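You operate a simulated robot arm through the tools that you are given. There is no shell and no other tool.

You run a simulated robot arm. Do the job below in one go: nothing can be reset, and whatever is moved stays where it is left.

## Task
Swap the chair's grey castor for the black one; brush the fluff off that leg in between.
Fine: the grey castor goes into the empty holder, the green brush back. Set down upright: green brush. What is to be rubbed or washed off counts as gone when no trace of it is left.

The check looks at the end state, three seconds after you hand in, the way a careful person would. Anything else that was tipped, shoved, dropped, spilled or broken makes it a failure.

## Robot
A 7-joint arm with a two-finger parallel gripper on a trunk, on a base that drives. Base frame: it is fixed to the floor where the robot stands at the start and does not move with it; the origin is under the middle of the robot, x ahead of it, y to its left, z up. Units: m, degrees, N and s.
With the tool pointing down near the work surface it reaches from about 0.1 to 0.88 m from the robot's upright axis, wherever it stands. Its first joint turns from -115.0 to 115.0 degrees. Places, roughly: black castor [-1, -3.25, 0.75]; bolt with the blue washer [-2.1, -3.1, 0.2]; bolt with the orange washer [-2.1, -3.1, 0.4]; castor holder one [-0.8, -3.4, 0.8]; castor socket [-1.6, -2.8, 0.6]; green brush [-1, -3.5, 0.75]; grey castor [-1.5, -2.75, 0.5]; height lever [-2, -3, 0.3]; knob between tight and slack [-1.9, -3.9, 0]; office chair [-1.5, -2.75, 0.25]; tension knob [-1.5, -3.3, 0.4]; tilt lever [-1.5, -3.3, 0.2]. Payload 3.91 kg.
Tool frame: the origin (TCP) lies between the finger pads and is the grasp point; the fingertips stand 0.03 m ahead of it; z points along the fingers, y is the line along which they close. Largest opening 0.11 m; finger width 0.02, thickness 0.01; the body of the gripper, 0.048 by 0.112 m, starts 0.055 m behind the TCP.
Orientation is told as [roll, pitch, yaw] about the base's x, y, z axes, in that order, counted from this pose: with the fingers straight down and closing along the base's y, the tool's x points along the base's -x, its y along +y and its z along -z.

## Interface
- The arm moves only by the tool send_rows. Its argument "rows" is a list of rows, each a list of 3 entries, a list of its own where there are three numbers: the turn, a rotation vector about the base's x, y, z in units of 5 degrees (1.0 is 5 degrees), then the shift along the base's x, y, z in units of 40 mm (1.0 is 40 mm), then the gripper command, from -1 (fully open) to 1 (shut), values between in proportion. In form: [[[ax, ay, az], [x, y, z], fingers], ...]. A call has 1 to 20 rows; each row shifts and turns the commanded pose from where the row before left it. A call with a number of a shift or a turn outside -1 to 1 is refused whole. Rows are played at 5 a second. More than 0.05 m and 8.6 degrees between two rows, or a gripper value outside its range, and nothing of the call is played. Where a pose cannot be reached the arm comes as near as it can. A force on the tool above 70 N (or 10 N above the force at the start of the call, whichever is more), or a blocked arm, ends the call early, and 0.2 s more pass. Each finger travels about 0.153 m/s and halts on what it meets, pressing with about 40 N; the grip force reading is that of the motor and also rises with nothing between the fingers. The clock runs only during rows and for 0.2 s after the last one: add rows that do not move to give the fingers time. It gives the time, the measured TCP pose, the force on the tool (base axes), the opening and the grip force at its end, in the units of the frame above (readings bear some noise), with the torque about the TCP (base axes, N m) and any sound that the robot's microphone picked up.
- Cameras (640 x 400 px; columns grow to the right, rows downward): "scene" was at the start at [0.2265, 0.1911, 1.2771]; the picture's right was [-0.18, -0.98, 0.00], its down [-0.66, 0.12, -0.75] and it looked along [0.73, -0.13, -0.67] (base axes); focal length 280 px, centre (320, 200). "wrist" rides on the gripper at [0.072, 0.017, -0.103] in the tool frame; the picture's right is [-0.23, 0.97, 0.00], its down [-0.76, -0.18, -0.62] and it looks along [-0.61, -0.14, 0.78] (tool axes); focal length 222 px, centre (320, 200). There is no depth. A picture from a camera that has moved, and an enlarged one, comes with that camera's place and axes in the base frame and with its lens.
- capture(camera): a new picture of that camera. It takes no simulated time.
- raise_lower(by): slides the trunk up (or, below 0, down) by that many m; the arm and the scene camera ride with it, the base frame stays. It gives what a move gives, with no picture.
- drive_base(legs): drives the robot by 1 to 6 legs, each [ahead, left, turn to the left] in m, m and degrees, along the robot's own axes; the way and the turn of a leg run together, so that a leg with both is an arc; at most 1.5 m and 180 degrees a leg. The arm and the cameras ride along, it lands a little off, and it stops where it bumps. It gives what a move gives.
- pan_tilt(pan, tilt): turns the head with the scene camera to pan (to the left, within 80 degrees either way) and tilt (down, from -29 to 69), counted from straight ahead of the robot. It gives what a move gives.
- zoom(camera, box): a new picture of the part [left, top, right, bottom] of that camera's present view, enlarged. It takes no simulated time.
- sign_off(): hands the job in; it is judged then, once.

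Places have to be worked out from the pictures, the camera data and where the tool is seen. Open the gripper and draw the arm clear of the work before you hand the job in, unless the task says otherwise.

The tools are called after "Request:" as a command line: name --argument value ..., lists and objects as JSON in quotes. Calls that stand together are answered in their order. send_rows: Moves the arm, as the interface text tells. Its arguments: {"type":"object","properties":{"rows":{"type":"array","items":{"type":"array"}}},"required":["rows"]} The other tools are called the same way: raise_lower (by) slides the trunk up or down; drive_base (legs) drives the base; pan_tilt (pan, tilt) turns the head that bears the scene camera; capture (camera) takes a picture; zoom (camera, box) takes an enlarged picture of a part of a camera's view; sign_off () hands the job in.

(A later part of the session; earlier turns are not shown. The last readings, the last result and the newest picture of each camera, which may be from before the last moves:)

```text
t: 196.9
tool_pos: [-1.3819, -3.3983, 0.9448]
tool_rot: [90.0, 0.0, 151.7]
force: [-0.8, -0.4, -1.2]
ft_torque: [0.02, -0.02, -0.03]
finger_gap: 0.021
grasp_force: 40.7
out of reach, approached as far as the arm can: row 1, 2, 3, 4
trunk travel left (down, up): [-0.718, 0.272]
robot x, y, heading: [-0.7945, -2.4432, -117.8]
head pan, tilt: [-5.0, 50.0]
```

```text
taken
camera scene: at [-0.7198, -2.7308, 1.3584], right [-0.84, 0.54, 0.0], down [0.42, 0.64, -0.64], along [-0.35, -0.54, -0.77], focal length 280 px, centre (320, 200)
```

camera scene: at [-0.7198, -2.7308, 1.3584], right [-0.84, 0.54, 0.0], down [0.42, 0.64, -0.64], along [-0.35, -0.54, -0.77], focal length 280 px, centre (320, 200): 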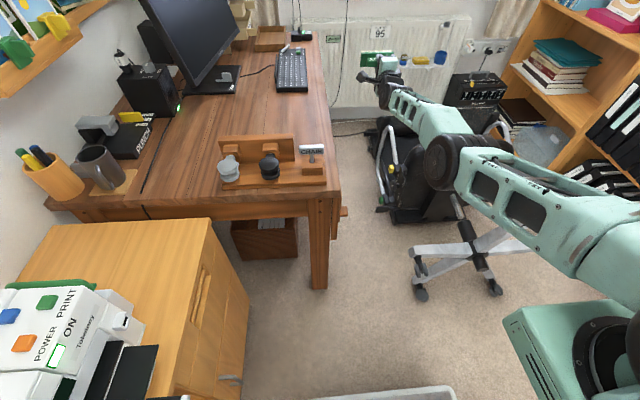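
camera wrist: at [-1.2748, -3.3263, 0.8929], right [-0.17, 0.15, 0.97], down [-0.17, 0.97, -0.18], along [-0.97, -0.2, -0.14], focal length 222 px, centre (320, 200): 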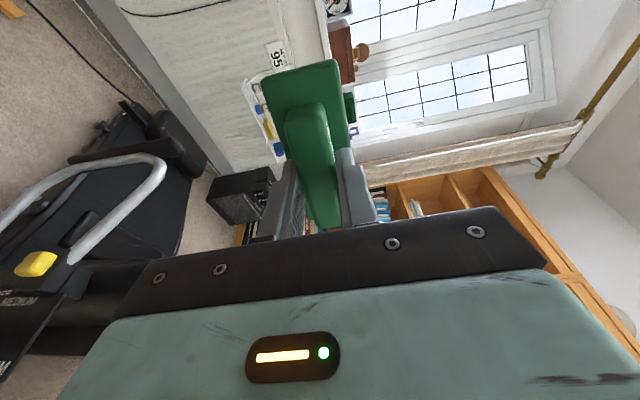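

The arm is in a straight, singular posture. To break it, I yaw the tool to the right in steps while asking it to come a little inward, so wrist and elbow bend the usual way.

Request:
send_rows --rows '[[[0, 0, -1], [0, 0, 0], 1], [[0, 0, -1], [0, 0, 0], 1], [[0, 0, -1], [0, 0, 0], 1], [[0, 0, -1], [0, 0, 0], 1], [[0, 0, -1], [0.118, 0.22, 0], 1], [[0, 0, -1], [0.118, 0.22, 0], 1], [[0, 0, -1], [0.118, 0.22, 0], 1], [[0, 0, -1], [0.118, 0.22, 0], 1], [[0, 0, 0], [0, 0, 0], 1]]'

Request:
capture --camera "scene"

```text
t: 198.9
tool_pos: [-1.3725, -3.3364, 0.9532]
tool_rot: [89.9, 0.0, 111.7]
force: [-0.4, 0.3, -0.7]
ft_torque: [0.03, -0.02, -0.03]
finger_gap: 0.0215
grasp_force: 40.1
out of reach, approached as far as the arm can: row 2, 3, 4, 7, 8
trunk travel left (down, up): [-0.718, 0.272]
robot x, y, heading: [-0.7936, -2.4482, -117.8]
head pan, tilt: [-5.0, 50.0]
```

```text
taken
camera scene: at [-0.7197, -2.7308, 1.3584], right [-0.84, 0.54, 0.0], down [0.42, 0.64, -0.64], along [-0.35, -0.54, -0.77], focal length 280 px, centre (320, 200)
```

scene: 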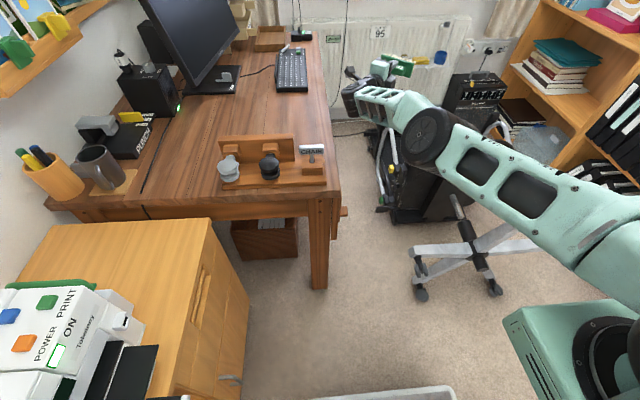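

It responds again: wrist bent right, arm folding. I keep pulling inward without turning.

Request:
send_rows --rows '[[[0, 0, 0], [0.3, 0.56, 0], 1], [[0, 0, 0], [0.3, 0.56, 0], 1], [[0, 0, 0], [0.3, 0.56, 0], 1], [[0, 0, 0], [0.3, 0.56, 0], 1], [[0, 0, 0], [0.3, 0.56, 0], 1], [[0, 0, 0], [0.3, 0.56, 0], 1], [[0, 0, 0], [0.3, 0.56, 0], 1], [[0, 0, 0], [0.3, 0.56, 0], 1], [[0, 0, 0], [0, 0, 0], 1]]'

Request:
capture --camera "scene"

```text
t: 200.9
tool_pos: [-1.2765, -3.156, 0.9549]
tool_rot: [90.1, 0.1, 111.8]
force: [0.5, -0.7, -0.7]
ft_torque: [0.05, -0.03, -0.02]
finger_gap: 0.0215
grasp_force: 39.8
trunk travel left (down, up): [-0.718, 0.272]
robot x, y, heading: [-0.7972, -2.4445, -117.9]
head pan, tilt: [-5.0, 50.0]
```

```text
taken
camera scene: at [-0.7198, -2.7308, 1.3584], right [-0.84, 0.54, 0.0], down [0.42, 0.64, -0.64], along [-0.35, -0.54, -0.77], focal length 280 px, centre (320, 200)
```

scene: 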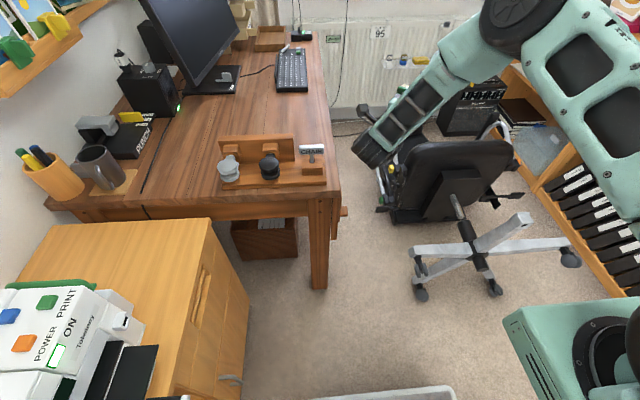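

Recovered. Now I turn the tool back to heading -119° while coming to the earlier waiting place.

Request:
send_rows --rows '[[[0, 0, 0.985], [0.067, 0.394, 0], 1], [[0, 0, 0.985], [0.067, 0.394, 0], 1], [[0, 0, 0.985], [0.067, 0.394, 0], 1], [[0, 0, 0.985], [0.067, 0.394, 0], 1], [[0, 0, 0.985], [0.067, 0.394, 0], 1], [[0, 0, 0.985], [0.067, 0.394, 0], 1], [[0, 0, 0.985], [0.067, 0.394, 0], 1], [[0, 0, 0.985], [0.067, 0.394, 0], 1], [[0, 0, 0], [0, 0, 0], 1]]'

Request:
drive_base --legs '[[-0.16, 0, 0], [0, -0.37, 0]]'

Request:
capture --camera "scene"

Request:
capture --camera "wrist"

```text
t: 202.9
tool_pos: [-1.254, -3.03, 0.9544]
tool_rot: [90.0, 0.0, 151.3]
force: [0.8, 0.3, -1.1]
ft_torque: [0.04, 0.01, 0.0]
finger_gap: 0.0212
grasp_force: 40.1
trunk travel left (down, up): [-0.718, 0.272]
robot x, y, heading: [-0.792, -2.4465, -118.0]
head pan, tilt: [-5.0, 50.0]
```

```text
t: 206.3
tool_pos: [-1.5063, -2.7182, 0.9545]
tool_rot: [90.1, 0.0, 151.3]
force: [-0.4, -0.2, -1.5]
ft_torque: [0.04, -0.02, 0.0]
finger_gap: 0.0213
grasp_force: 40.2
trunk travel left (down, up): [-0.718, 0.272]
robot x, y, heading: [-1.0478, -2.1312, -117.7]
head pan, tilt: [-5.0, 50.0]
```

```text
taken
camera scene: at [-0.9712, -2.4169, 1.3585], right [-0.84, 0.54, 0.0], down [0.41, 0.64, -0.64], along [-0.35, -0.54, -0.77], focal length 280 px, centre (320, 200)
```

scene: 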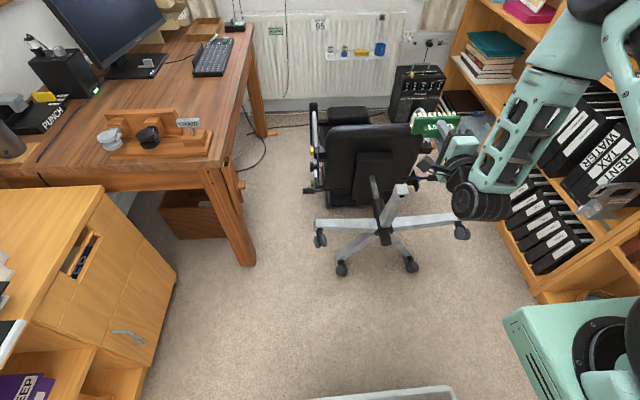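

```text
taken
camera wrist: at [-1.3918, -2.662, 0.971], right [-0.2, 0.11, 0.97], down [-0.37, 0.91, -0.18], along [-0.91, -0.39, -0.14], focal length 222 px, centre (320, 200)
```

wrist: 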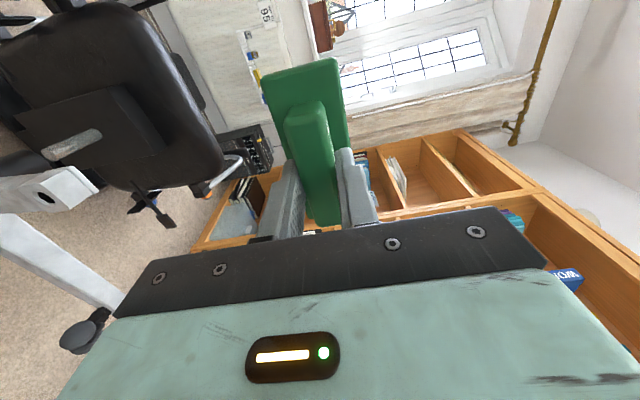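

Back in front of the chair, brush 3 cm off the leg plane. I lower the trunk 0.4 m to z≈0.555.

Request:
raise_lower --by -0.4

Request:
capture --camera "scene"

Request:
zoom --camera "scene" --box '[360, 60, 480, 160]'

```text
t: 210.1
tool_pos: [-1.5049, -2.7175, 0.553]
tool_rot: [90.0, -0.1, 151.2]
force: [0.2, -0.5, -0.8]
ft_torque: [0.0, 0.01, 0.01]
finger_gap: 0.0213
grasp_force: 40.1
trunk travel left (down, up): [-0.318, 0.672]
robot x, y, heading: [-1.047, -2.131, -117.6]
head pan, tilt: [-5.0, 50.0]
```

```text
taken
camera scene: at [-0.9712, -2.4169, 0.9585], right [-0.84, 0.54, 0.0], down [0.41, 0.64, -0.64], along [-0.35, -0.54, -0.77], focal length 280 px, centre (320, 200)
```

scene: 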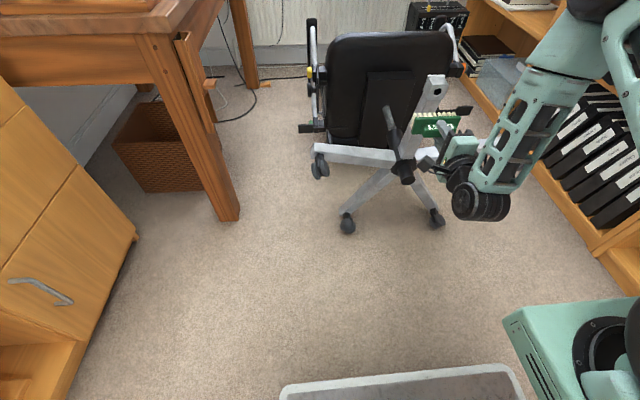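

```text
4.00 times, centred on (420, 110) of scene
camera zoom: at [-0.9712, -2.4169, 0.9585], right [-0.84, 0.54, 0.0], down [0.41, 0.64, -0.64], along [-0.35, -0.54, -0.77], focal length 1122 px, centre (-80, 560)
```

zoom: 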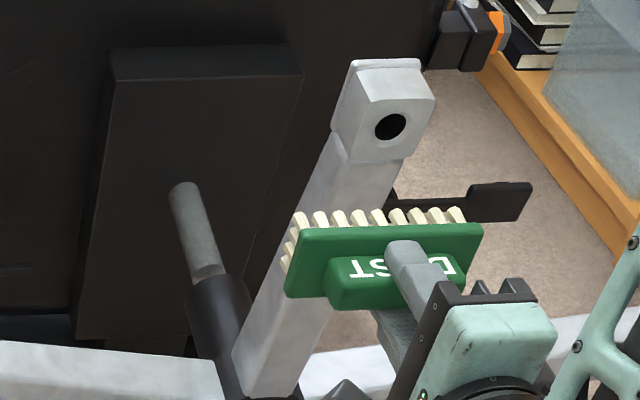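

The lower camera sees the leg front less steeply. I zoom on it before brushing again.

Request:
zoom --camera "scene" --box '[405, 70, 455, 120]'

Request:
zoom --camera "scene" --box '[385, 120, 435, 170]'

Request:
capture --camera "wrist"

```text
8.00 times, centred on (430, 95) of scene
camera zoom: at [-0.9712, -2.4169, 0.9585], right [-0.84, 0.54, 0.0], down [0.41, 0.64, -0.64], along [-0.35, -0.54, -0.77], focal length 2244 px, centre (-560, 1040)
```

zoom: 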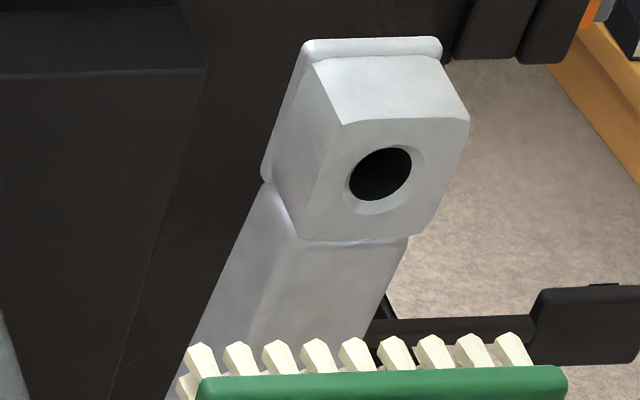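

```text
8.00 times, centred on (410, 145) of scene
camera zoom: at [-0.9712, -2.4169, 0.9585], right [-0.84, 0.54, 0.0], down [0.41, 0.64, -0.64], along [-0.35, -0.54, -0.77], focal length 2244 px, centre (-400, 640)
```

zoom: 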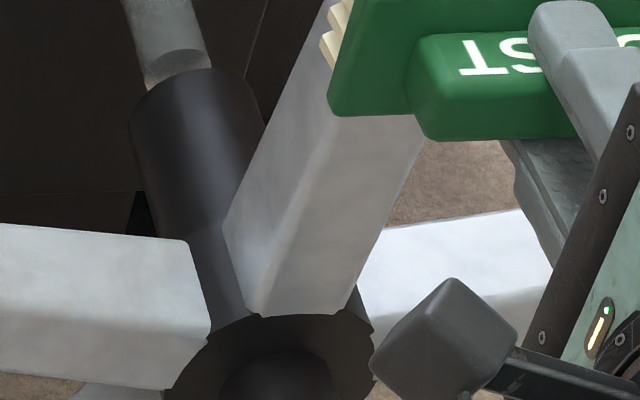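

```text
taken
camera wrist: at [-1.3918, -2.6619, 0.571], right [-0.2, 0.11, 0.97], down [-0.37, 0.91, -0.18], along [-0.91, -0.39, -0.14], focal length 222 px, centre (320, 200)
```

wrist: 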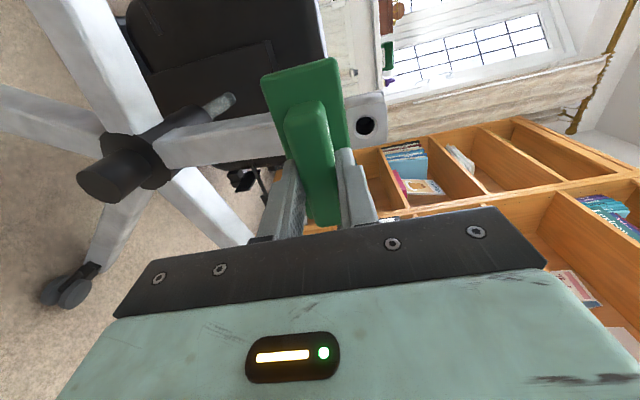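

Now I lower to z 0.50 and approach the leg: 5 cm in coarse rows, then fine ones.

Request:
send_rows --rows '[[[0, 0, 0], [0, 0, -0.65], 1], [[0, 0, 0], [0, 0, -0.65], 1], [[0, 0, 0], [-0.121, -0.219, 0], 1], [[0, 0, 0], [-0.121, -0.219, 0], 1], [[0, 0, 0], [-0.121, -0.219, 0], 1], [[0, 0, 0], [-0.121, -0.219, 0], 1], [[0, 0, 0], [-0.121, -0.219, 0], 1], [[0, 0, 0], [0, 0, 0], 1]]'

```text
t: 211.9
tool_pos: [-1.5297, -2.7618, 0.5017]
tool_rot: [90.2, 0.0, 151.3]
force: [-0.6, -0.1, -0.4]
ft_torque: [0.05, 0.03, -0.02]
finger_gap: 0.021
grasp_force: 39.7
trunk travel left (down, up): [-0.318, 0.672]
robot x, y, heading: [-1.0477, -2.1343, -117.7]
head pan, tilt: [-5.0, 50.0]
```

Request:
send_rows --rows '[[[0, 0, 0], [-0.0364, -0.0656, 0], 1], [[0, 0, 0], [-0.0364, -0.0656, 0], 1], [[0, 0, 0], [-0.0364, -0.0656, 0], 1], [[0, 0, 0], [-0.0242, -0.0437, 0], 1], [[0, 0, 0], [0, 0, 0], 1]]'

```text
t: 213.1
tool_pos: [-1.5346, -2.7716, 0.5008]
tool_rot: [90.0, 0.0, 151.3]
force: [0.0, -0.9, -0.5]
ft_torque: [0.03, 0.01, 0.01]
finger_gap: 0.0211
grasp_force: 39.7
trunk travel left (down, up): [-0.318, 0.672]
robot x, y, heading: [-1.0457, -2.1319, -117.7]
head pan, tilt: [-5.0, 50.0]
```

Request:
send_rows --rows '[[[0, 0, 0], [-0.0242, -0.0437, 0], 1], [[0, 0, 0], [-0.0242, -0.0437, 0], 1], [[0, 0, 0], [0, 0, 0], 1]]'

```text
t: 213.9
tool_pos: [-1.5359, -2.7726, 0.5013]
tool_rot: [89.9, 0.0, 151.4]
force: [9.8, 19.1, -0.1]
ft_torque: [-0.45, 0.26, 0.15]
finger_gap: 0.0212
grasp_force: 40.5
trunk travel left (down, up): [-0.318, 0.672]
robot x, y, heading: [-1.0478, -2.1347, -117.8]
head pan, tilt: [-5.0, 50.0]
```

Firm contact now: 21 N. I make full strokes between z≈0.46 and 0.525.

Request:
send_rows --rows '[[[0, 0, 0], [0, 0, 0.2], 1], [[0, 0, 0], [0, 0, 0.2], 1], [[0, 0, 0], [0, 0, 0.2], 1], [[0, 0, 0], [0, 0, -0.2], 1], [[0, 0, 0], [0, 0, -0.2], 1], [[0, 0, 0], [0, 0, -0.2], 1], [[0, 0, 0], [0, 0, -0.2], 1], [[0, 0, 0], [0, 0, -0.2], 1], [[0, 0, 0], [0, 0, -0.2], 1], [[0, 0, 0], [0, 0, -0.2], 1], [[0, 0, 0], [0, 0, -0.2], 1], [[0, 0, 0], [0, 0, 0], 1]]'

Request:
zoom --camera "scene" --box '[395, 70, 455, 150]'

Request:
zoom --camera "wrist" --box '[220, 40, 420, 180]'

```text
t: 216.5
tool_pos: [-1.5368, -2.7743, 0.4619]
tool_rot: [90.1, 0.0, 151.3]
force: [-0.9, 0.3, -0.9]
ft_torque: [0.03, -0.01, -0.02]
finger_gap: 0.0212
grasp_force: 40.2
trunk travel left (down, up): [-0.318, 0.672]
robot x, y, heading: [-1.0494, -2.1328, -117.7]
head pan, tilt: [-5.0, 50.0]
```

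```text
5.00 times, centred on (425, 110) of scene
camera zoom: at [-0.9712, -2.4168, 0.9585], right [-0.84, 0.54, 0.0], down [0.41, 0.64, -0.64], along [-0.35, -0.54, -0.77], focal length 1403 px, centre (-205, 650)
```

zoom: 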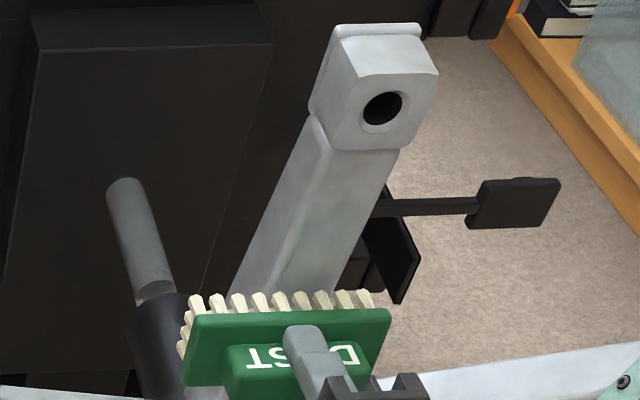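

```text
2.86 times, centred on (320, 110) of wrist
camera zoom: at [-1.4228, -2.7193, 0.4792], right [-0.2, 0.11, 0.97], down [-0.37, 0.91, -0.18], along [-0.91, -0.39, -0.14], focal length 635 px, centre (320, 457)
```

zoom: 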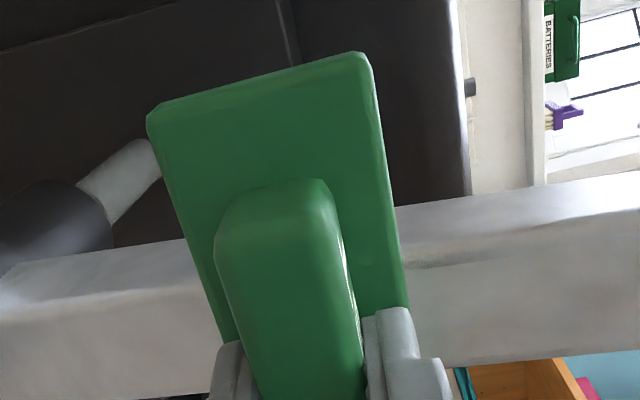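

Request:
zoom --camera "wrist" --box '[340, 90, 420, 150]'

Request:
zoom --camera "scene" --box '[415, 85, 445, 125]'

```text
6.67 times, centred on (380, 120) of wrist
camera zoom: at [-1.4228, -2.7193, 0.4792], right [-0.2, 0.11, 0.97], down [-0.37, 0.91, -0.18], along [-0.91, -0.39, -0.14], focal length 1481 px, centre (-80, 733)
```

zoom: 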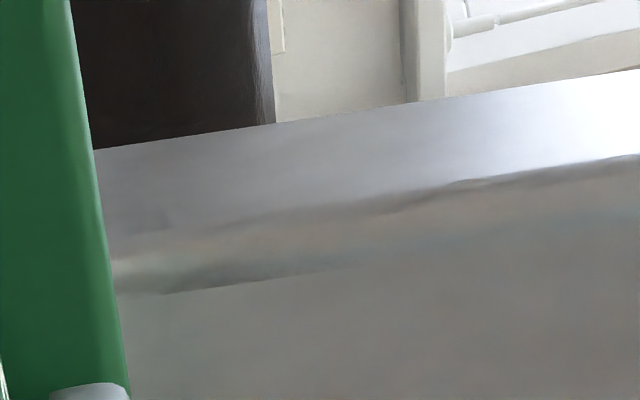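

```text
10.00 times, centred on (430, 105) of scene
camera zoom: at [-0.9712, -2.4168, 0.9585], right [-0.84, 0.54, 0.0], down [0.41, 0.64, -0.64], along [-0.35, -0.54, -0.77], focal length 2805 px, centre (-780, 1150)
```

zoom: 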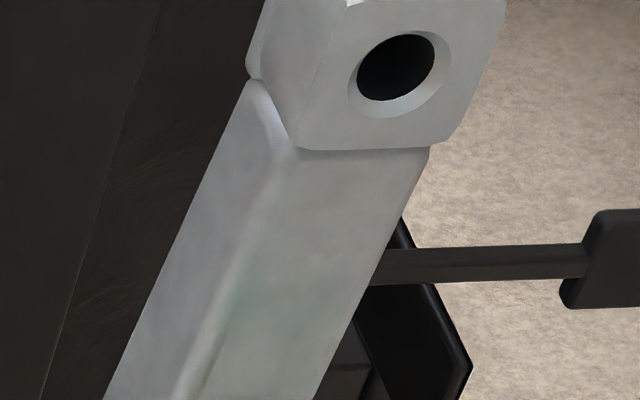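

The leg face is tilted about 10° (its top end is nearer to me), so only the top bristle row touched. I tilt the brush 10° upward so all bristles lie flush, then press again.

Request:
send_rows --rows '[[[0, 0, 0], [0.05, 0.09, 0.3], 1], [[-0.876, 0.483, 0], [0, 0, 0], 1], [[-0.876, 0.483, 0], [0, 0, 0], 1], [[0, 0, 0], [0, 0, 0], 1]]'

Request:
send_rows --rows '[[[0, 0, 0], [-0.0242, -0.0437, 0], 1], [[0, 0, 0], [-0.0242, -0.0437, 0], 1], [[0, 0, 0], [0, 0, 0], 1]]'

```text
t: 217.5
tool_pos: [-1.5341, -2.7712, 0.4738]
tool_rot: [100.1, -0.1, 151.1]
force: [1.0, -0.2, -1.2]
ft_torque: [0.05, -0.04, 0.04]
finger_gap: 0.0214
grasp_force: 40.3
trunk travel left (down, up): [-0.318, 0.672]
robot x, y, heading: [-1.0457, -2.1295, -117.7]
head pan, tilt: [-5.0, 50.0]
```

```text
t: 218.3
tool_pos: [-1.5359, -2.7739, 0.4741]
tool_rot: [100.1, -0.1, 151.3]
force: [-0.1, -1.1, -0.5]
ft_torque: [0.03, -0.01, 0.02]
finger_gap: 0.0213
grasp_force: 39.7
trunk travel left (down, up): [-0.318, 0.672]
robot x, y, heading: [-1.0464, -2.1287, -117.6]
head pan, tilt: [-5.0, 50.0]
```

Request:
send_rows --rows '[[[0, 0, 0], [-0.0242, -0.0437, 0], 1], [[0, 0, 0], [-0.0242, -0.0437, 0], 1], [[0, 0, 0], [0, 0, 0], 1]]'

Request:
zoom --camera "scene" --box '[390, 80, 450, 160]'

```text
t: 219.1
tool_pos: [-1.5384, -2.7775, 0.4719]
tool_rot: [100.1, 0.0, 151.3]
force: [0.7, -0.8, -1.2]
ft_torque: [0.03, -0.01, 0.03]
finger_gap: 0.0211
grasp_force: 39.6
trunk travel left (down, up): [-0.318, 0.672]
robot x, y, heading: [-1.0479, -2.1318, -117.8]
head pan, tilt: [-5.0, 50.0]
```

```text
5.00 times, centred on (420, 120) of scene
camera zoom: at [-0.9712, -2.4169, 0.9585], right [-0.84, 0.54, 0.0], down [0.41, 0.64, -0.64], along [-0.35, -0.54, -0.77], focal length 1403 px, centre (-180, 600)
```

zoom: 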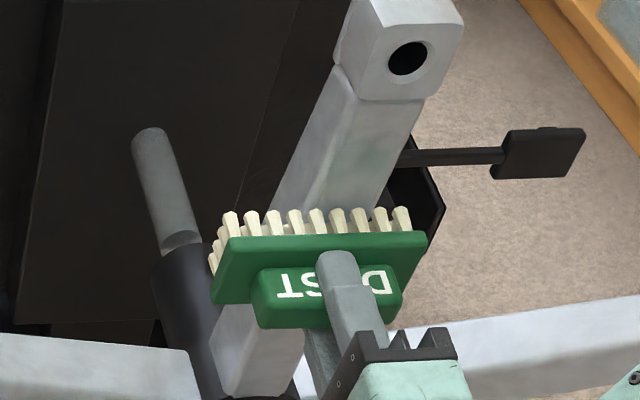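

Request:
send_rows --rows '[[[0, 0, 0], [-0.0242, -0.0437, 0], 1], [[0, 0, 0], [-0.0242, -0.0437, 0], 1], [[0, 0, 0], [-0.0242, -0.0437, 0], 1], [[0, 0, 0], [0, 0, 0], 1]]'

```text
t: 220.1
tool_pos: [-1.5407, -2.7813, 0.4731]
tool_rot: [100.0, -0.1, 151.2]
force: [4.4, 10.3, -1.6]
ft_torque: [-0.28, 0.15, -0.02]
finger_gap: 0.0214
grasp_force: 39.6
trunk travel left (down, up): [-0.318, 0.672]
robot x, y, heading: [-1.0488, -2.1348, -117.8]
head pan, tilt: [-5.0, 50.0]
```

Contact ~11 N at z 0.473 with the bristles flush. I stroke along the tilted face (2 mm back per 1 cm up).

Request:
send_rows --rows '[[[0, 0, 0], [0.0206, 0.0372, 0.25], 1], [[0, 0, 0], [0.0206, 0.0372, 0.25], 1], [[0, 0, 0], [0.0206, 0.0372, 0.25], 1], [[0, 0, 0], [0.0206, 0.0372, 0.25], 1], [[0, 0, 0], [0.0206, 0.0372, 0.25], 1], [[0, 0, 0], [0, 0, 0], 1]]'

```text
t: 221.5
tool_pos: [-1.5372, -2.7743, 0.5221]
tool_rot: [100.0, 0.1, 151.4]
force: [12.5, 20.9, -22.7]
ft_torque: [0.27, -0.39, -0.12]
finger_gap: 0.0212
grasp_force: 40.2
trunk travel left (down, up): [-0.318, 0.672]
robot x, y, heading: [-1.0448, -2.133, -117.9]
head pan, tilt: [-5.0, 50.0]
```

Strong rubbing (24 N normal, 23 N friction). I continue down and up several times.

Request:
send_rows --rows '[[[0, 0, 0], [-0.0206, -0.0372, -0.25], 1], [[0, 0, 0], [-0.0206, -0.0372, -0.25], 1], [[0, 0, 0], [-0.0206, -0.0372, -0.25], 1], [[0, 0, 0], [-0.0206, -0.0372, -0.25], 1], [[0, 0, 0], [-0.0206, -0.0372, -0.25], 1], [[0, 0, 0], [-0.0206, -0.0372, -0.25], 1], [[0, 0, 0], [0.0206, 0.0372, 0.25], 1], [[0, 0, 0], [0.0206, 0.0372, 0.25], 1], [[0, 0, 0], [0.0206, 0.0372, 0.25], 1], [[0, 0, 0], [0.0206, 0.0372, 0.25], 1], [[0, 0, 0], [0.0206, 0.0372, 0.25], 1], [[0, 0, 0], [0.0206, 0.0372, 0.25], 1], [[0, 0, 0], [-0.0206, -0.0372, -0.25], 1], [[0, 0, 0], [-0.0206, -0.0372, -0.25], 1], [[0, 0, 0], [-0.0206, -0.0372, -0.25], 1], [[0, 0, 0], [-0.0206, -0.0372, -0.25], 1], [[0, 0, 0], [-0.0206, -0.0372, -0.25], 1], [[0, 0, 0], [-0.0206, -0.0372, -0.25], 1], [[0, 0, 0], [0, 0, 0], 1]]'

Request:
zoom --camera "scene" --box '[390, 80, 450, 160]'

Request:
capture --camera "wrist"

```text
t: 222.0
tool_pos: [-1.5373, -2.7749, 0.5179]
tool_rot: [101.2, 0.1, 151.3]
force: [6.3, 11.8, 4.1]
ft_torque: [-0.13, 0.09, 0.08]
finger_gap: 0.0214
grasp_force: 40.1
trunk travel left (down, up): [-0.318, 0.672]
robot x, y, heading: [-1.0462, -2.1315, -118.0]
head pan, tilt: [-5.0, 50.0]
stopped in row 2: the force on the tool passed its limit at 80 N (the readings are from after the stop); the commanded pose is now the measured one
```

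```text
5.00 times, centred on (420, 120) of scene
camera zoom: at [-0.9708, -2.4159, 0.9588], right [-0.84, 0.54, 0.0], down [0.41, 0.64, -0.64], along [-0.35, -0.54, -0.77], focal length 1403 px, centre (-180, 600)
```

zoom: 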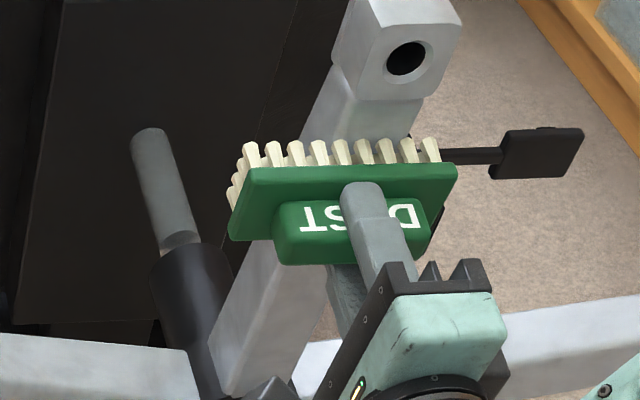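

```text
taken
camera wrist: at [-1.4236, -2.7186, 0.5152], right [-0.11, 0.27, 0.96], down [-0.39, 0.87, -0.29], along [-0.91, -0.4, 0.01], focal length 222 px, centre (320, 200)
```

wrist: 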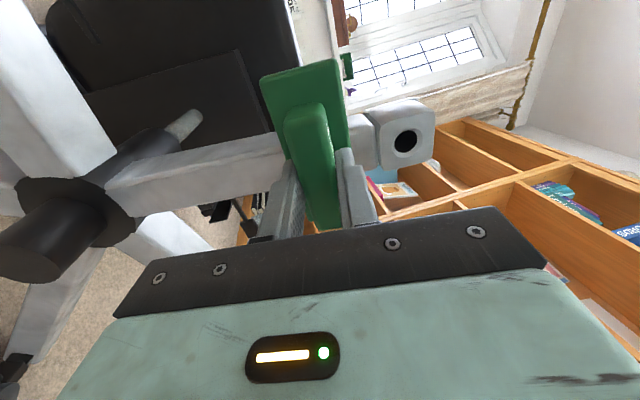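

The down stroke with that pressure wedged (80 N stop). I ease off 2 mm and stroke down more gently.

Request:
send_rows --rows '[[[0, 0, 0], [0.0242, 0.0437, 0], 1], [[0, 0, 0], [-0.015, -0.027, -0.2], 1], [[0, 0, 0], [-0.02, -0.037, -0.2], 1], [[0, 0, 0], [-0.02, -0.037, -0.2], 1], [[0, 0, 0], [-0.02, -0.037, -0.2], 1], [[0, 0, 0], [-0.02, -0.037, -0.2], 1], [[0, 0, 0], [-0.02, -0.037, -0.2], 1], [[0, 0, 0], [0, 0, 0], 1]]'

```text
t: 223.8
tool_pos: [-1.541, -2.7829, 0.4691]
tool_rot: [101.0, 0.1, 151.2]
force: [0.6, -0.1, -1.5]
ft_torque: [0.03, 0.02, -0.02]
finger_gap: 0.0215
grasp_force: 40.3
trunk travel left (down, up): [-0.318, 0.672]
robot x, y, heading: [-1.0453, -2.1297, -118.0]
head pan, tilt: [-5.0, 50.0]
```

I retract and return to the same viewpoint as before the firm strokes to compare the mark.

Request:
send_rows --rows '[[[0, 0, 0], [0.2, 0.36, 0], 1], [[0, 0, 0], [0.2, 0.36, 0], 1], [[0, 0, 0], [0.2, 0.36, 0], 1], [[0.876, -0.483, 0], [0, 0, 0.8], 1], [[0.876, -0.483, 0], [0, 0, 0.8], 1], [[0, 0, 0], [0, 0, 0.8], 1], [[0, 0, 0], [0, 0, 0.8], 1], [[0, 0, 0], [0.1, 0.253, 0.8], 1], [[0, 0, 0], [0, 0, 0], 1]]'

Request:
capture --camera "wrist"

Request:
zoom --camera "wrist" --box '[190, 115, 290, 190]'

Request:
zoom --camera "wrist" --box '[185, 138, 217, 158]'

```text
t: 225.8
tool_pos: [-1.5119, -2.7304, 0.629]
tool_rot: [91.0, 0.1, 151.2]
force: [0.3, 0.4, -0.6]
ft_torque: [0.02, -0.05, 0.0]
finger_gap: 0.0215
grasp_force: 40.2
trunk travel left (down, up): [-0.318, 0.672]
robot x, y, heading: [-1.0445, -2.1323, -117.9]
head pan, tilt: [-5.0, 50.0]
```

```text
taken
camera wrist: at [-1.3994, -2.6744, 0.6451], right [-0.19, 0.13, 0.97], down [-0.37, 0.91, -0.19], along [-0.91, -0.4, -0.13], focal length 222 px, centre (320, 200)
```

wrist: 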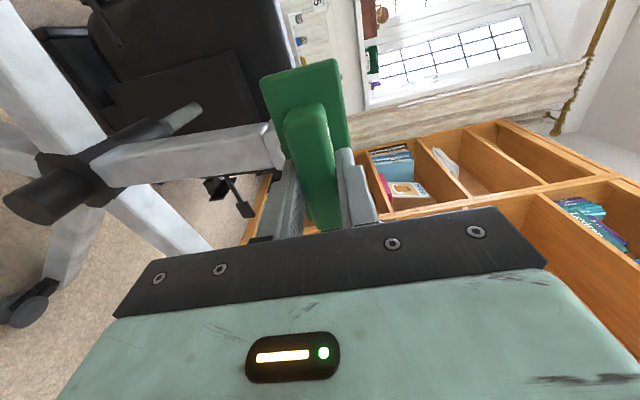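

```text
5.33 times, centred on (240, 152) of wrist
camera zoom: at [-1.3994, -2.6744, 0.6451], right [-0.19, 0.13, 0.97], down [-0.37, 0.91, -0.19], along [-0.91, -0.4, -0.13], focal length 1185 px, centre (747, 453)
```

zoom: 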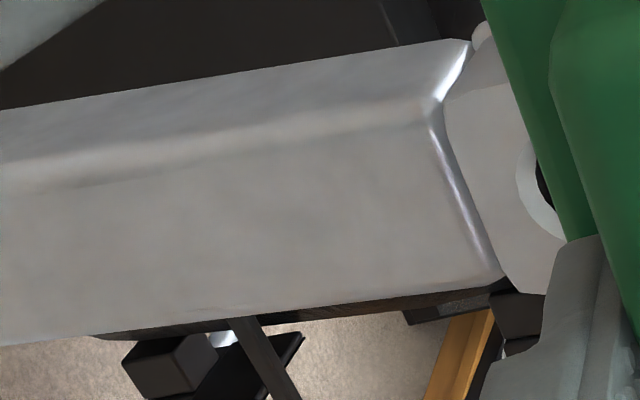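

```text
16.00 times, centred on (201, 148) of wrist
camera zoom: at [-1.3994, -2.6744, 0.6451], right [-0.19, 0.13, 0.97], down [-0.37, 0.91, -0.19], along [-0.91, -0.4, -0.13], focal length 3554 px, centre (2224, 1032)
```

zoom: 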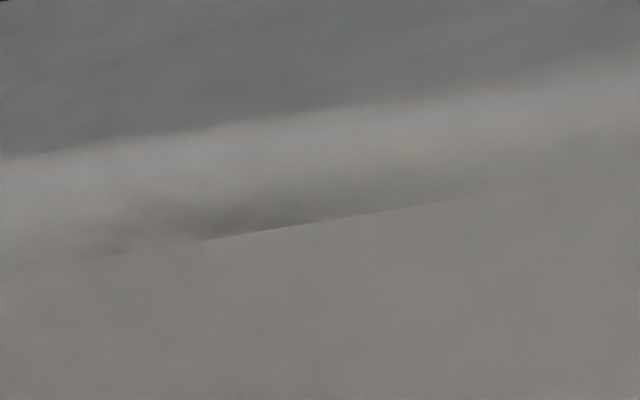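

The mark has become clearly fainter, especially in its upper half — so it is the fluff and brushing works. I continue with the brush tilted flush, starting lower (z≈0.45) and stroking upward.

Request:
send_rows --rows '[[[-0.876, 0.483, 0], [0, 0, -0.9], 1], [[-0.876, 0.483, 0], [0, 0, -0.9], 1], [[0, 0, 0], [0, 0, -0.9], 1], [[0, 0, 0], [0, 0, -0.9], 1], [[0, 0, 0], [0, 0, -0.9], 1], [[0, 0, 0], [-0.18, -0.325, 0], 1], [[0, 0, 0], [-0.18, -0.325, 0], 1], [[0, 0, 0], [-0.18, -0.325, 0], 1], [[0, 0, 0], [0, 0, 0], 1]]'

Request:
send_rows --rows '[[[0, 0, 0], [-0.0364, -0.0656, 0], 1], [[0, 0, 0], [-0.0364, -0.0656, 0], 1], [[0, 0, 0], [-0.0364, -0.0656, 0], 1], [[0, 0, 0], [0, 0, 0], 1]]'

```text
t: 227.8
tool_pos: [-1.5352, -2.7687, 0.4486]
tool_rot: [101.1, 0.1, 151.2]
force: [-0.5, 1.0, -1.4]
ft_torque: [0.01, 0.03, 0.01]
finger_gap: 0.0209
grasp_force: 39.9
trunk travel left (down, up): [-0.318, 0.672]
robot x, y, heading: [-1.0457, -2.1325, -117.6]
head pan, tilt: [-5.0, 50.0]
```

```text
t: 228.8
tool_pos: [-1.54, -2.7748, 0.4491]
tool_rot: [101.0, 0.1, 151.2]
force: [-0.2, -0.2, -0.8]
ft_torque: [0.02, 0.0, -0.03]
finger_gap: 0.0213
grasp_force: 40.2
trunk travel left (down, up): [-0.318, 0.672]
robot x, y, heading: [-1.0466, -2.1306, -117.8]
head pan, tilt: [-5.0, 50.0]
```

Request:
send_rows --rows '[[[0, 0, 0], [-0.0364, -0.0656, 0], 1], [[0, 0, 0], [-0.0364, -0.0656, 0], 1], [[0, 0, 0], [0, 0, 0], 1]]'

```text
t: 229.6
tool_pos: [-1.5431, -2.7816, 0.4496]
tool_rot: [101.2, 0.1, 151.2]
force: [-0.7, -0.4, 0.9]
ft_torque: [0.03, 0.02, -0.01]
finger_gap: 0.0215
grasp_force: 40.1
trunk travel left (down, up): [-0.318, 0.672]
robot x, y, heading: [-1.0455, -2.1335, -117.8]
head pan, tilt: [-5.0, 50.0]
```

Request:
send_rows --rows '[[[0, 0, 0], [-0.0242, -0.0437, 0], 1], [[0, 0, 0], [-0.0242, -0.0437, 0], 1], [[0, 0, 0], [0, 0, 0], 1]]'

```text
t: 230.4
tool_pos: [-1.5444, -2.785, 0.4491]
tool_rot: [101.0, 0.1, 151.1]
force: [1.2, 2.7, -1.4]
ft_torque: [0.06, -0.03, 0.03]
finger_gap: 0.0213
grasp_force: 39.7
trunk travel left (down, up): [-0.318, 0.672]
robot x, y, heading: [-1.0461, -2.1306, -117.9]
head pan, tilt: [-5.0, 50.0]
```

Touching (3 N). I press 2 mm more and stroke up 6 cm along the face.

Request:
send_rows --rows '[[[0, 0, 0], [-0.0242, -0.0437, 0], 1], [[0, 0, 0], [0.0267, 0.0481, 0.25], 1], [[0, 0, 0], [0.0267, 0.0481, 0.25], 1], [[0, 0, 0], [0.0267, 0.0481, 0.25], 1], [[0, 0, 0], [0.0267, 0.0481, 0.25], 1], [[0, 0, 0], [0.0267, 0.0481, 0.25], 1], [[0, 0, 0], [0.0267, 0.0481, 0.25], 1], [[0, 0, 0], [0, 0, 0], 1]]'

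```text
t: 232.2
tool_pos: [-1.539, -2.7748, 0.51]
tool_rot: [101.2, 0.2, 151.1]
force: [2.7, 5.6, -5.6]
ft_torque: [0.4, -0.19, 0.04]
finger_gap: 0.0214
grasp_force: 40.3
trunk travel left (down, up): [-0.318, 0.672]
robot x, y, heading: [-1.0472, -2.1322, -117.7]
head pan, tilt: [-5.0, 50.0]
```

Good steady contact. Now the same way down and up again, twice.

Request:
send_rows --rows '[[[0, 0, 0], [-0.0267, -0.0481, -0.25], 1], [[0, 0, 0], [-0.0267, -0.0481, -0.25], 1], [[0, 0, 0], [-0.0267, -0.0481, -0.25], 1], [[0, 0, 0], [-0.0267, -0.0481, -0.25], 1], [[0, 0, 0], [-0.0267, -0.0481, -0.25], 1], [[0, 0, 0], [-0.0267, -0.0481, -0.25], 1], [[0, 0, 0], [0.0267, 0.0481, 0.25], 1], [[0, 0, 0], [0.0267, 0.0481, 0.25], 1], [[0, 0, 0], [0.0267, 0.0481, 0.25], 1], [[0, 0, 0], [0.0267, 0.0481, 0.25], 1], [[0, 0, 0], [0.0267, 0.0481, 0.25], 1], [[0, 0, 0], [0.0267, 0.0481, 0.25], 1], [[0, 0, 0], [0, 0, 0], 1]]'

Request:
zoom --camera "wrist" --box '[100, 80, 300, 220]'

```text
t: 235.0
tool_pos: [-1.5395, -2.7741, 0.5108]
tool_rot: [101.2, 0.1, 151.2]
force: [1.0, 1.2, -2.5]
ft_torque: [0.21, -0.09, 0.01]
finger_gap: 0.0214
grasp_force: 40.0
trunk travel left (down, up): [-0.318, 0.672]
robot x, y, heading: [-1.0483, -2.1335, -117.6]
head pan, tilt: [-5.0, 50.0]
```

```text
2.86 times, centred on (200, 150) of wrist
camera zoom: at [-1.4259, -2.7188, 0.5074], right [-0.11, 0.28, 0.96], down [-0.39, 0.87, -0.3], along [-0.91, -0.4, 0.01], focal length 635 px, centre (663, 343)
```

zoom: 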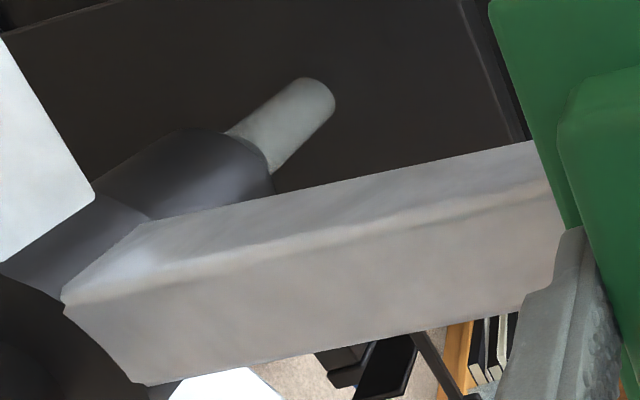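

Contact has become light; I press 1.5 mm more and repeat.

Request:
send_rows --rows '[[[0, 0, 0], [-0.0182, -0.0328, 0], 1], [[0, 0, 0], [-0.0267, -0.0481, -0.25], 1], [[0, 0, 0], [-0.0267, -0.0481, -0.25], 1], [[0, 0, 0], [-0.0267, -0.0481, -0.25], 1], [[0, 0, 0], [-0.0267, -0.0481, -0.25], 1], [[0, 0, 0], [-0.0267, -0.0481, -0.25], 1], [[0, 0, 0], [0.0267, 0.0481, 0.25], 1], [[0, 0, 0], [0.0267, 0.0481, 0.25], 1], [[0, 0, 0], [0.0267, 0.0481, 0.25], 1], [[0, 0, 0], [0.0267, 0.0481, 0.25], 1], [[0, 0, 0], [0.0267, 0.0481, 0.25], 1], [[0, 0, 0], [-0.0267, -0.0481, -0.25], 1], [[0, 0, 0], [-0.0267, -0.0481, -0.25], 1], [[0, 0, 0], [-0.0267, -0.0481, -0.25], 1], [[0, 0, 0], [-0.0267, -0.0481, -0.25], 1], [[0, 0, 0], [0.0267, 0.0481, 0.25], 1], [[0, 0, 0], [0.0267, 0.0481, 0.25], 1], [[0, 0, 0], [0.0267, 0.0481, 0.25], 1], [[0, 0, 0], [0.0267, 0.0481, 0.25], 1], [[0, 0, 0], [0, 0, 0], 1]]'

```text
t: 236.4
tool_pos: [-1.5427, -2.7825, 0.4658]
tool_rot: [101.3, 0.2, 151.2]
force: [6.1, 9.8, 3.1]
ft_torque: [-0.07, 0.02, 0.08]
finger_gap: 0.0214
grasp_force: 40.0
trunk travel left (down, up): [-0.318, 0.672]
robot x, y, heading: [-1.0452, -2.1323, -117.7]
head pan, tilt: [-5.0, 50.0]
stopped in row 6: the force on the tool passed its limit at 76 N (the readings are from after the stop); the commanded pose is now the measured one
```

Downward strokes tend to catch; I use upward strokes only. From here (12 N) I stroke up 5 cm.

Request:
send_rows --rows '[[[0, 0, 0], [0.0267, 0.0481, 0.25], 1], [[0, 0, 0], [0.0267, 0.0481, 0.25], 1], [[0, 0, 0], [0.0267, 0.0481, 0.25], 1], [[0, 0, 0], [0.0267, 0.0481, 0.25], 1], [[0, 0, 0], [0.0267, 0.0481, 0.25], 1], [[0, 0, 0], [0, 0, 0], 1]]'

```text
t: 237.8
tool_pos: [-1.5369, -2.7741, 0.5155]
tool_rot: [101.3, 0.3, 151.3]
force: [0.5, 0.3, -0.5]
ft_torque: [0.0, 0.0, -0.01]
finger_gap: 0.0212
grasp_force: 39.6
trunk travel left (down, up): [-0.318, 0.672]
robot x, y, heading: [-1.046, -2.1316, -117.7]
head pan, tilt: [-5.0, 50.0]
```

Request:
send_rows --rows '[[[0, 0, 0], [0.097, 0.175, 0], 1], [[0, 0, 0], [0, 0, -0.3], 1], [[0, 0, 0], [0, 0, -0.3], 1], [[0, 0, 0], [0, 0, -0.3], 1], [[0, 0, 0], [0, 0, -0.3], 1], [[0, 0, 0], [0, 0, -0.3], 1], [[0, 0, 0], [-0.0656, -0.118, 0], 1], [[0, 0, 0], [-0.0656, -0.118, 0], 1], [[0, 0, 0], [-0.0656, -0.118, 0], 1], [[0, 0, 0], [-0.0656, -0.118, 0], 1], [[0, 0, 0], [0.0218, 0.0394, 0.25], 1], [[0, 0, 0], [0.0218, 0.0394, 0.25], 1], [[0, 0, 0], [0.0218, 0.0394, 0.25], 1], [[0, 0, 0], [0.0218, 0.0394, 0.25], 1], [[0, 0, 0], [0.0218, 0.0394, 0.25], 1], [[0, 0, 0], [0.0218, 0.0394, 0.25], 1], [[0, 0, 0], [0, 0, 0], 1]]'

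```text
t: 241.4
tool_pos: [-1.5384, -2.7763, 0.5159]
tool_rot: [101.1, 0.3, 151.3]
force: [11.1, 19.3, -19.3]
ft_torque: [0.97, -0.54, 0.02]
finger_gap: 0.0212
grasp_force: 40.3
trunk travel left (down, up): [-0.318, 0.672]
robot x, y, heading: [-1.048, -2.1296, -117.8]
head pan, tilt: [-5.0, 50.0]
```

Excellent rubbing (22 N/19 N). I repeat the same lift-off, lower, press, stroke-up cycle.

Request:
send_rows --rows '[[[0, 0, 0], [0.121, 0.219, 0], 1], [[0, 0, 0], [0, 0, -0.3], 1], [[0, 0, 0], [0, 0, -0.3], 1], [[0, 0, 0], [0, 0, -0.3], 1], [[0, 0, 0], [0, 0, -0.3], 1], [[0, 0, 0], [0, 0, -0.3], 1], [[0, 0, 0], [-0.0632, -0.1138, 0], 1], [[0, 0, 0], [-0.0632, -0.1138, 0], 1], [[0, 0, 0], [-0.0632, -0.1138, 0], 1], [[0, 0, 0], [-0.0632, -0.1138, 0], 1], [[0, 0, 0], [0.0218, 0.0394, 0.25], 1], [[0, 0, 0], [0.0218, 0.0394, 0.25], 1], [[0, 0, 0], [0.0218, 0.0394, 0.25], 1], [[0, 0, 0], [0.0218, 0.0394, 0.25], 1], [[0, 0, 0], [0.0218, 0.0394, 0.25], 1], [[0, 0, 0], [0.0218, 0.0394, 0.25], 1], [[0, 0, 0], [0, 0, 0], 1]]'

Request:
send_rows --rows '[[[0, 0, 0], [0.121, 0.219, 0], 1], [[0, 0, 0], [0.2, 0.36, 0], 1], [[0, 0, 0], [0.2, 0.36, 0], 1], [[0.876, -0.483, 0], [0, 0, 0.7], 1], [[0.876, -0.483, 0], [0, 0, 0.7], 1], [[0, 0, 0], [0, 0, 0.7], 1], [[0, 0, 0], [0, 0, 0.7], 1], [[0, 0, 0], [0, 0, 0], 1]]'

Request:
capture --camera "wrist"

Request:
zoom --camera "wrist" --box '[190, 115, 290, 190]'

Request:
zoom --camera "wrist" --box '[185, 135, 217, 155]'

```text
t: 245.0
tool_pos: [-1.5377, -2.7755, 0.5136]
tool_rot: [101.0, 0.2, 151.3]
force: [12.9, 22.0, -23.5]
ft_torque: [0.96, -0.63, 0.02]
finger_gap: 0.0211
grasp_force: 39.9
trunk travel left (down, up): [-0.318, 0.672]
robot x, y, heading: [-1.0475, -2.1291, -117.6]
head pan, tilt: [-5.0, 50.0]
```

```text
t: 246.8
tool_pos: [-1.5153, -2.7382, 0.6283]
tool_rot: [91.2, 0.1, 151.3]
force: [0.4, 0.2, -2.5]
ft_torque: [0.03, -0.01, -0.02]
finger_gap: 0.0215
grasp_force: 40.2
trunk travel left (down, up): [-0.318, 0.672]
robot x, y, heading: [-1.0456, -2.1316, -117.9]
head pan, tilt: [-5.0, 50.0]
```

```text
taken
camera wrist: at [-1.4037, -2.6832, 0.6437], right [-0.19, 0.13, 0.97], down [-0.37, 0.91, -0.19], along [-0.91, -0.4, -0.13], focal length 222 px, centre (320, 200)
```

wrist: 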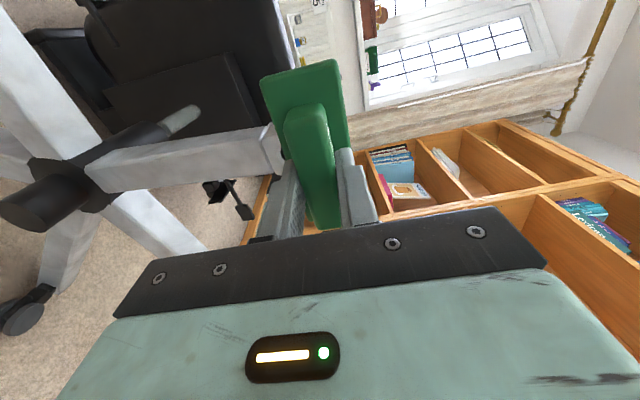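

```text
5.33 times, centred on (240, 152) of wrist
camera zoom: at [-1.4037, -2.6832, 0.6437], right [-0.19, 0.13, 0.97], down [-0.37, 0.91, -0.19], along [-0.91, -0.4, -0.13], focal length 1185 px, centre (747, 453)
```

zoom: 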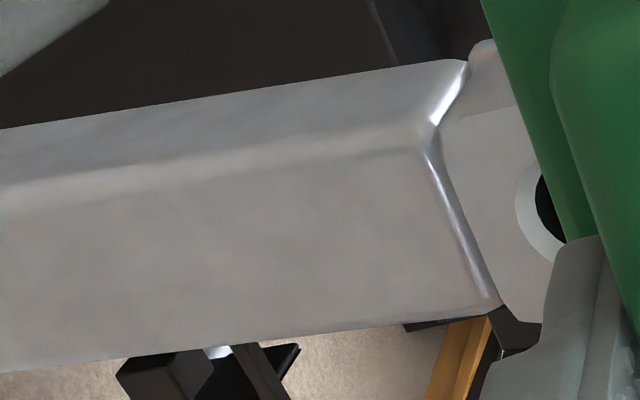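

```text
16.00 times, centred on (201, 145) of wrist
camera zoom: at [-1.4037, -2.6832, 0.6437], right [-0.19, 0.13, 0.97], down [-0.37, 0.91, -0.19], along [-0.91, -0.4, -0.13], focal length 3554 px, centre (2224, 1080)
```

zoom: 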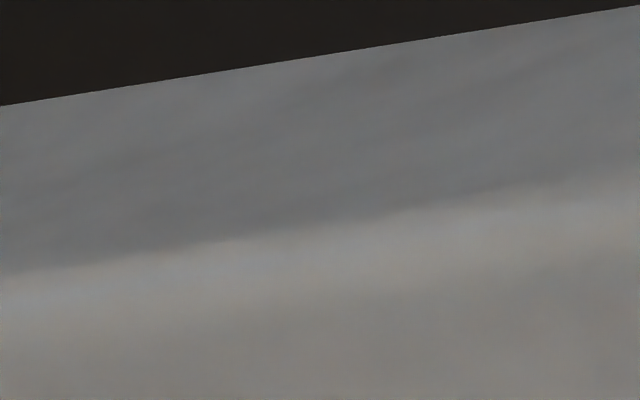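

The mark appears to be gone on the left edge. I check both edges at high magnification.

Request:
zoom --camera "wrist" --box '[180, 142, 220, 167]'

Request:
zoom --camera "wrist" --box '[190, 165, 240, 195]'

Request:
zoom --camera "wrist" --box '[120, 130, 220, 205]'

Request:
zoom --camera "scene" --box '[395, 85, 445, 155]'

```text
16.00 times, centred on (200, 154) of wrist
camera zoom: at [-1.4037, -2.6832, 0.6437], right [-0.19, 0.13, 0.97], down [-0.37, 0.91, -0.19], along [-0.91, -0.4, -0.13], focal length 3554 px, centre (2240, 928)
```

zoom: 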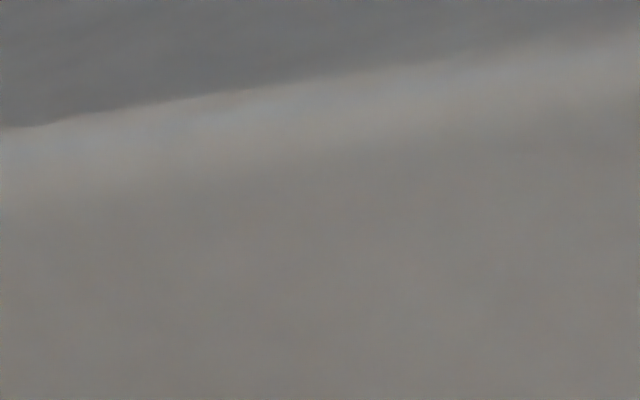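

```text
12.80 times, centred on (215, 180) of wrist
camera zoom: at [-1.4037, -2.6832, 0.6437], right [-0.19, 0.13, 0.97], down [-0.37, 0.91, -0.19], along [-0.91, -0.4, -0.13], focal length 2843 px, centre (1664, 456)
```

zoom: 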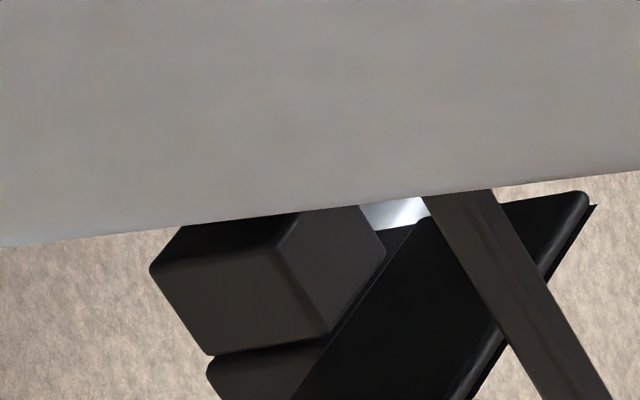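

```text
5.33 times, centred on (170, 168) of wrist
camera zoom: at [-1.4037, -2.6832, 0.6437], right [-0.19, 0.13, 0.97], down [-0.37, 0.91, -0.19], along [-0.91, -0.4, -0.13], focal length 1185 px, centre (1120, 373)
```

zoom: 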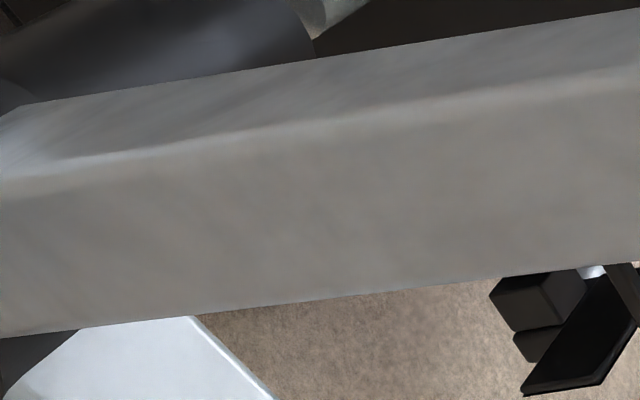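

```text
5.71 times, centred on (420, 120) of scene
camera zoom: at [-0.9708, -2.416, 0.9585], right [-0.84, 0.54, 0.0], down [0.41, 0.64, -0.64], along [-0.35, -0.54, -0.77], focal length 1603 px, centre (-251, 657)
```

zoom: 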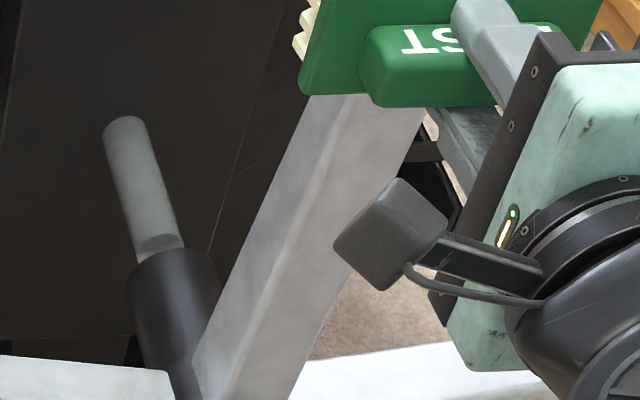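

Both edges are now clean; the fluff is off. To be safe about any remnant in the hidden middle I make one more full stroke cycle, reaching slightly higher.

Request:
send_rows --rows '[[[-0.876, 0.483, 0], [0, 0, -0.7], 1], [[-0.876, 0.483, 0], [0, 0, -0.7], 1], [[0, 0, 0], [0, 0, -0.7], 1], [[0, 0, 0], [0, 0, -0.7], 1], [[0, 0, 0], [-0.2, -0.36, 0], 1], [[0, 0, 0], [-0.2, -0.36, 0], 1], [[0, 0, 0], [0, 0, -0.75], 1], [[0, 0, 0], [0, 0, -0.75], 1], [[0, 0, 0], [-0.0632, -0.1138, 0], 1], [[0, 0, 0], [-0.0632, -0.1138, 0], 1], [[0, 0, 0], [-0.0632, -0.1138, 0], 1], [[0, 0, 0], [-0.0482, -0.0868, 0], 1], [[0, 0, 0], [0, 0, 0], 1]]'

```text
t: 249.6
tool_pos: [-1.5431, -2.7843, 0.4553]
tool_rot: [101.3, 0.2, 151.3]
force: [3.6, 8.1, 0.4]
ft_torque: [0.1, 0.0, -0.03]
finger_gap: 0.0213
grasp_force: 40.0
trunk travel left (down, up): [-0.318, 0.672]
robot x, y, heading: [-1.0472, -2.1318, -117.7]
head pan, tilt: [-5.0, 50.0]
```

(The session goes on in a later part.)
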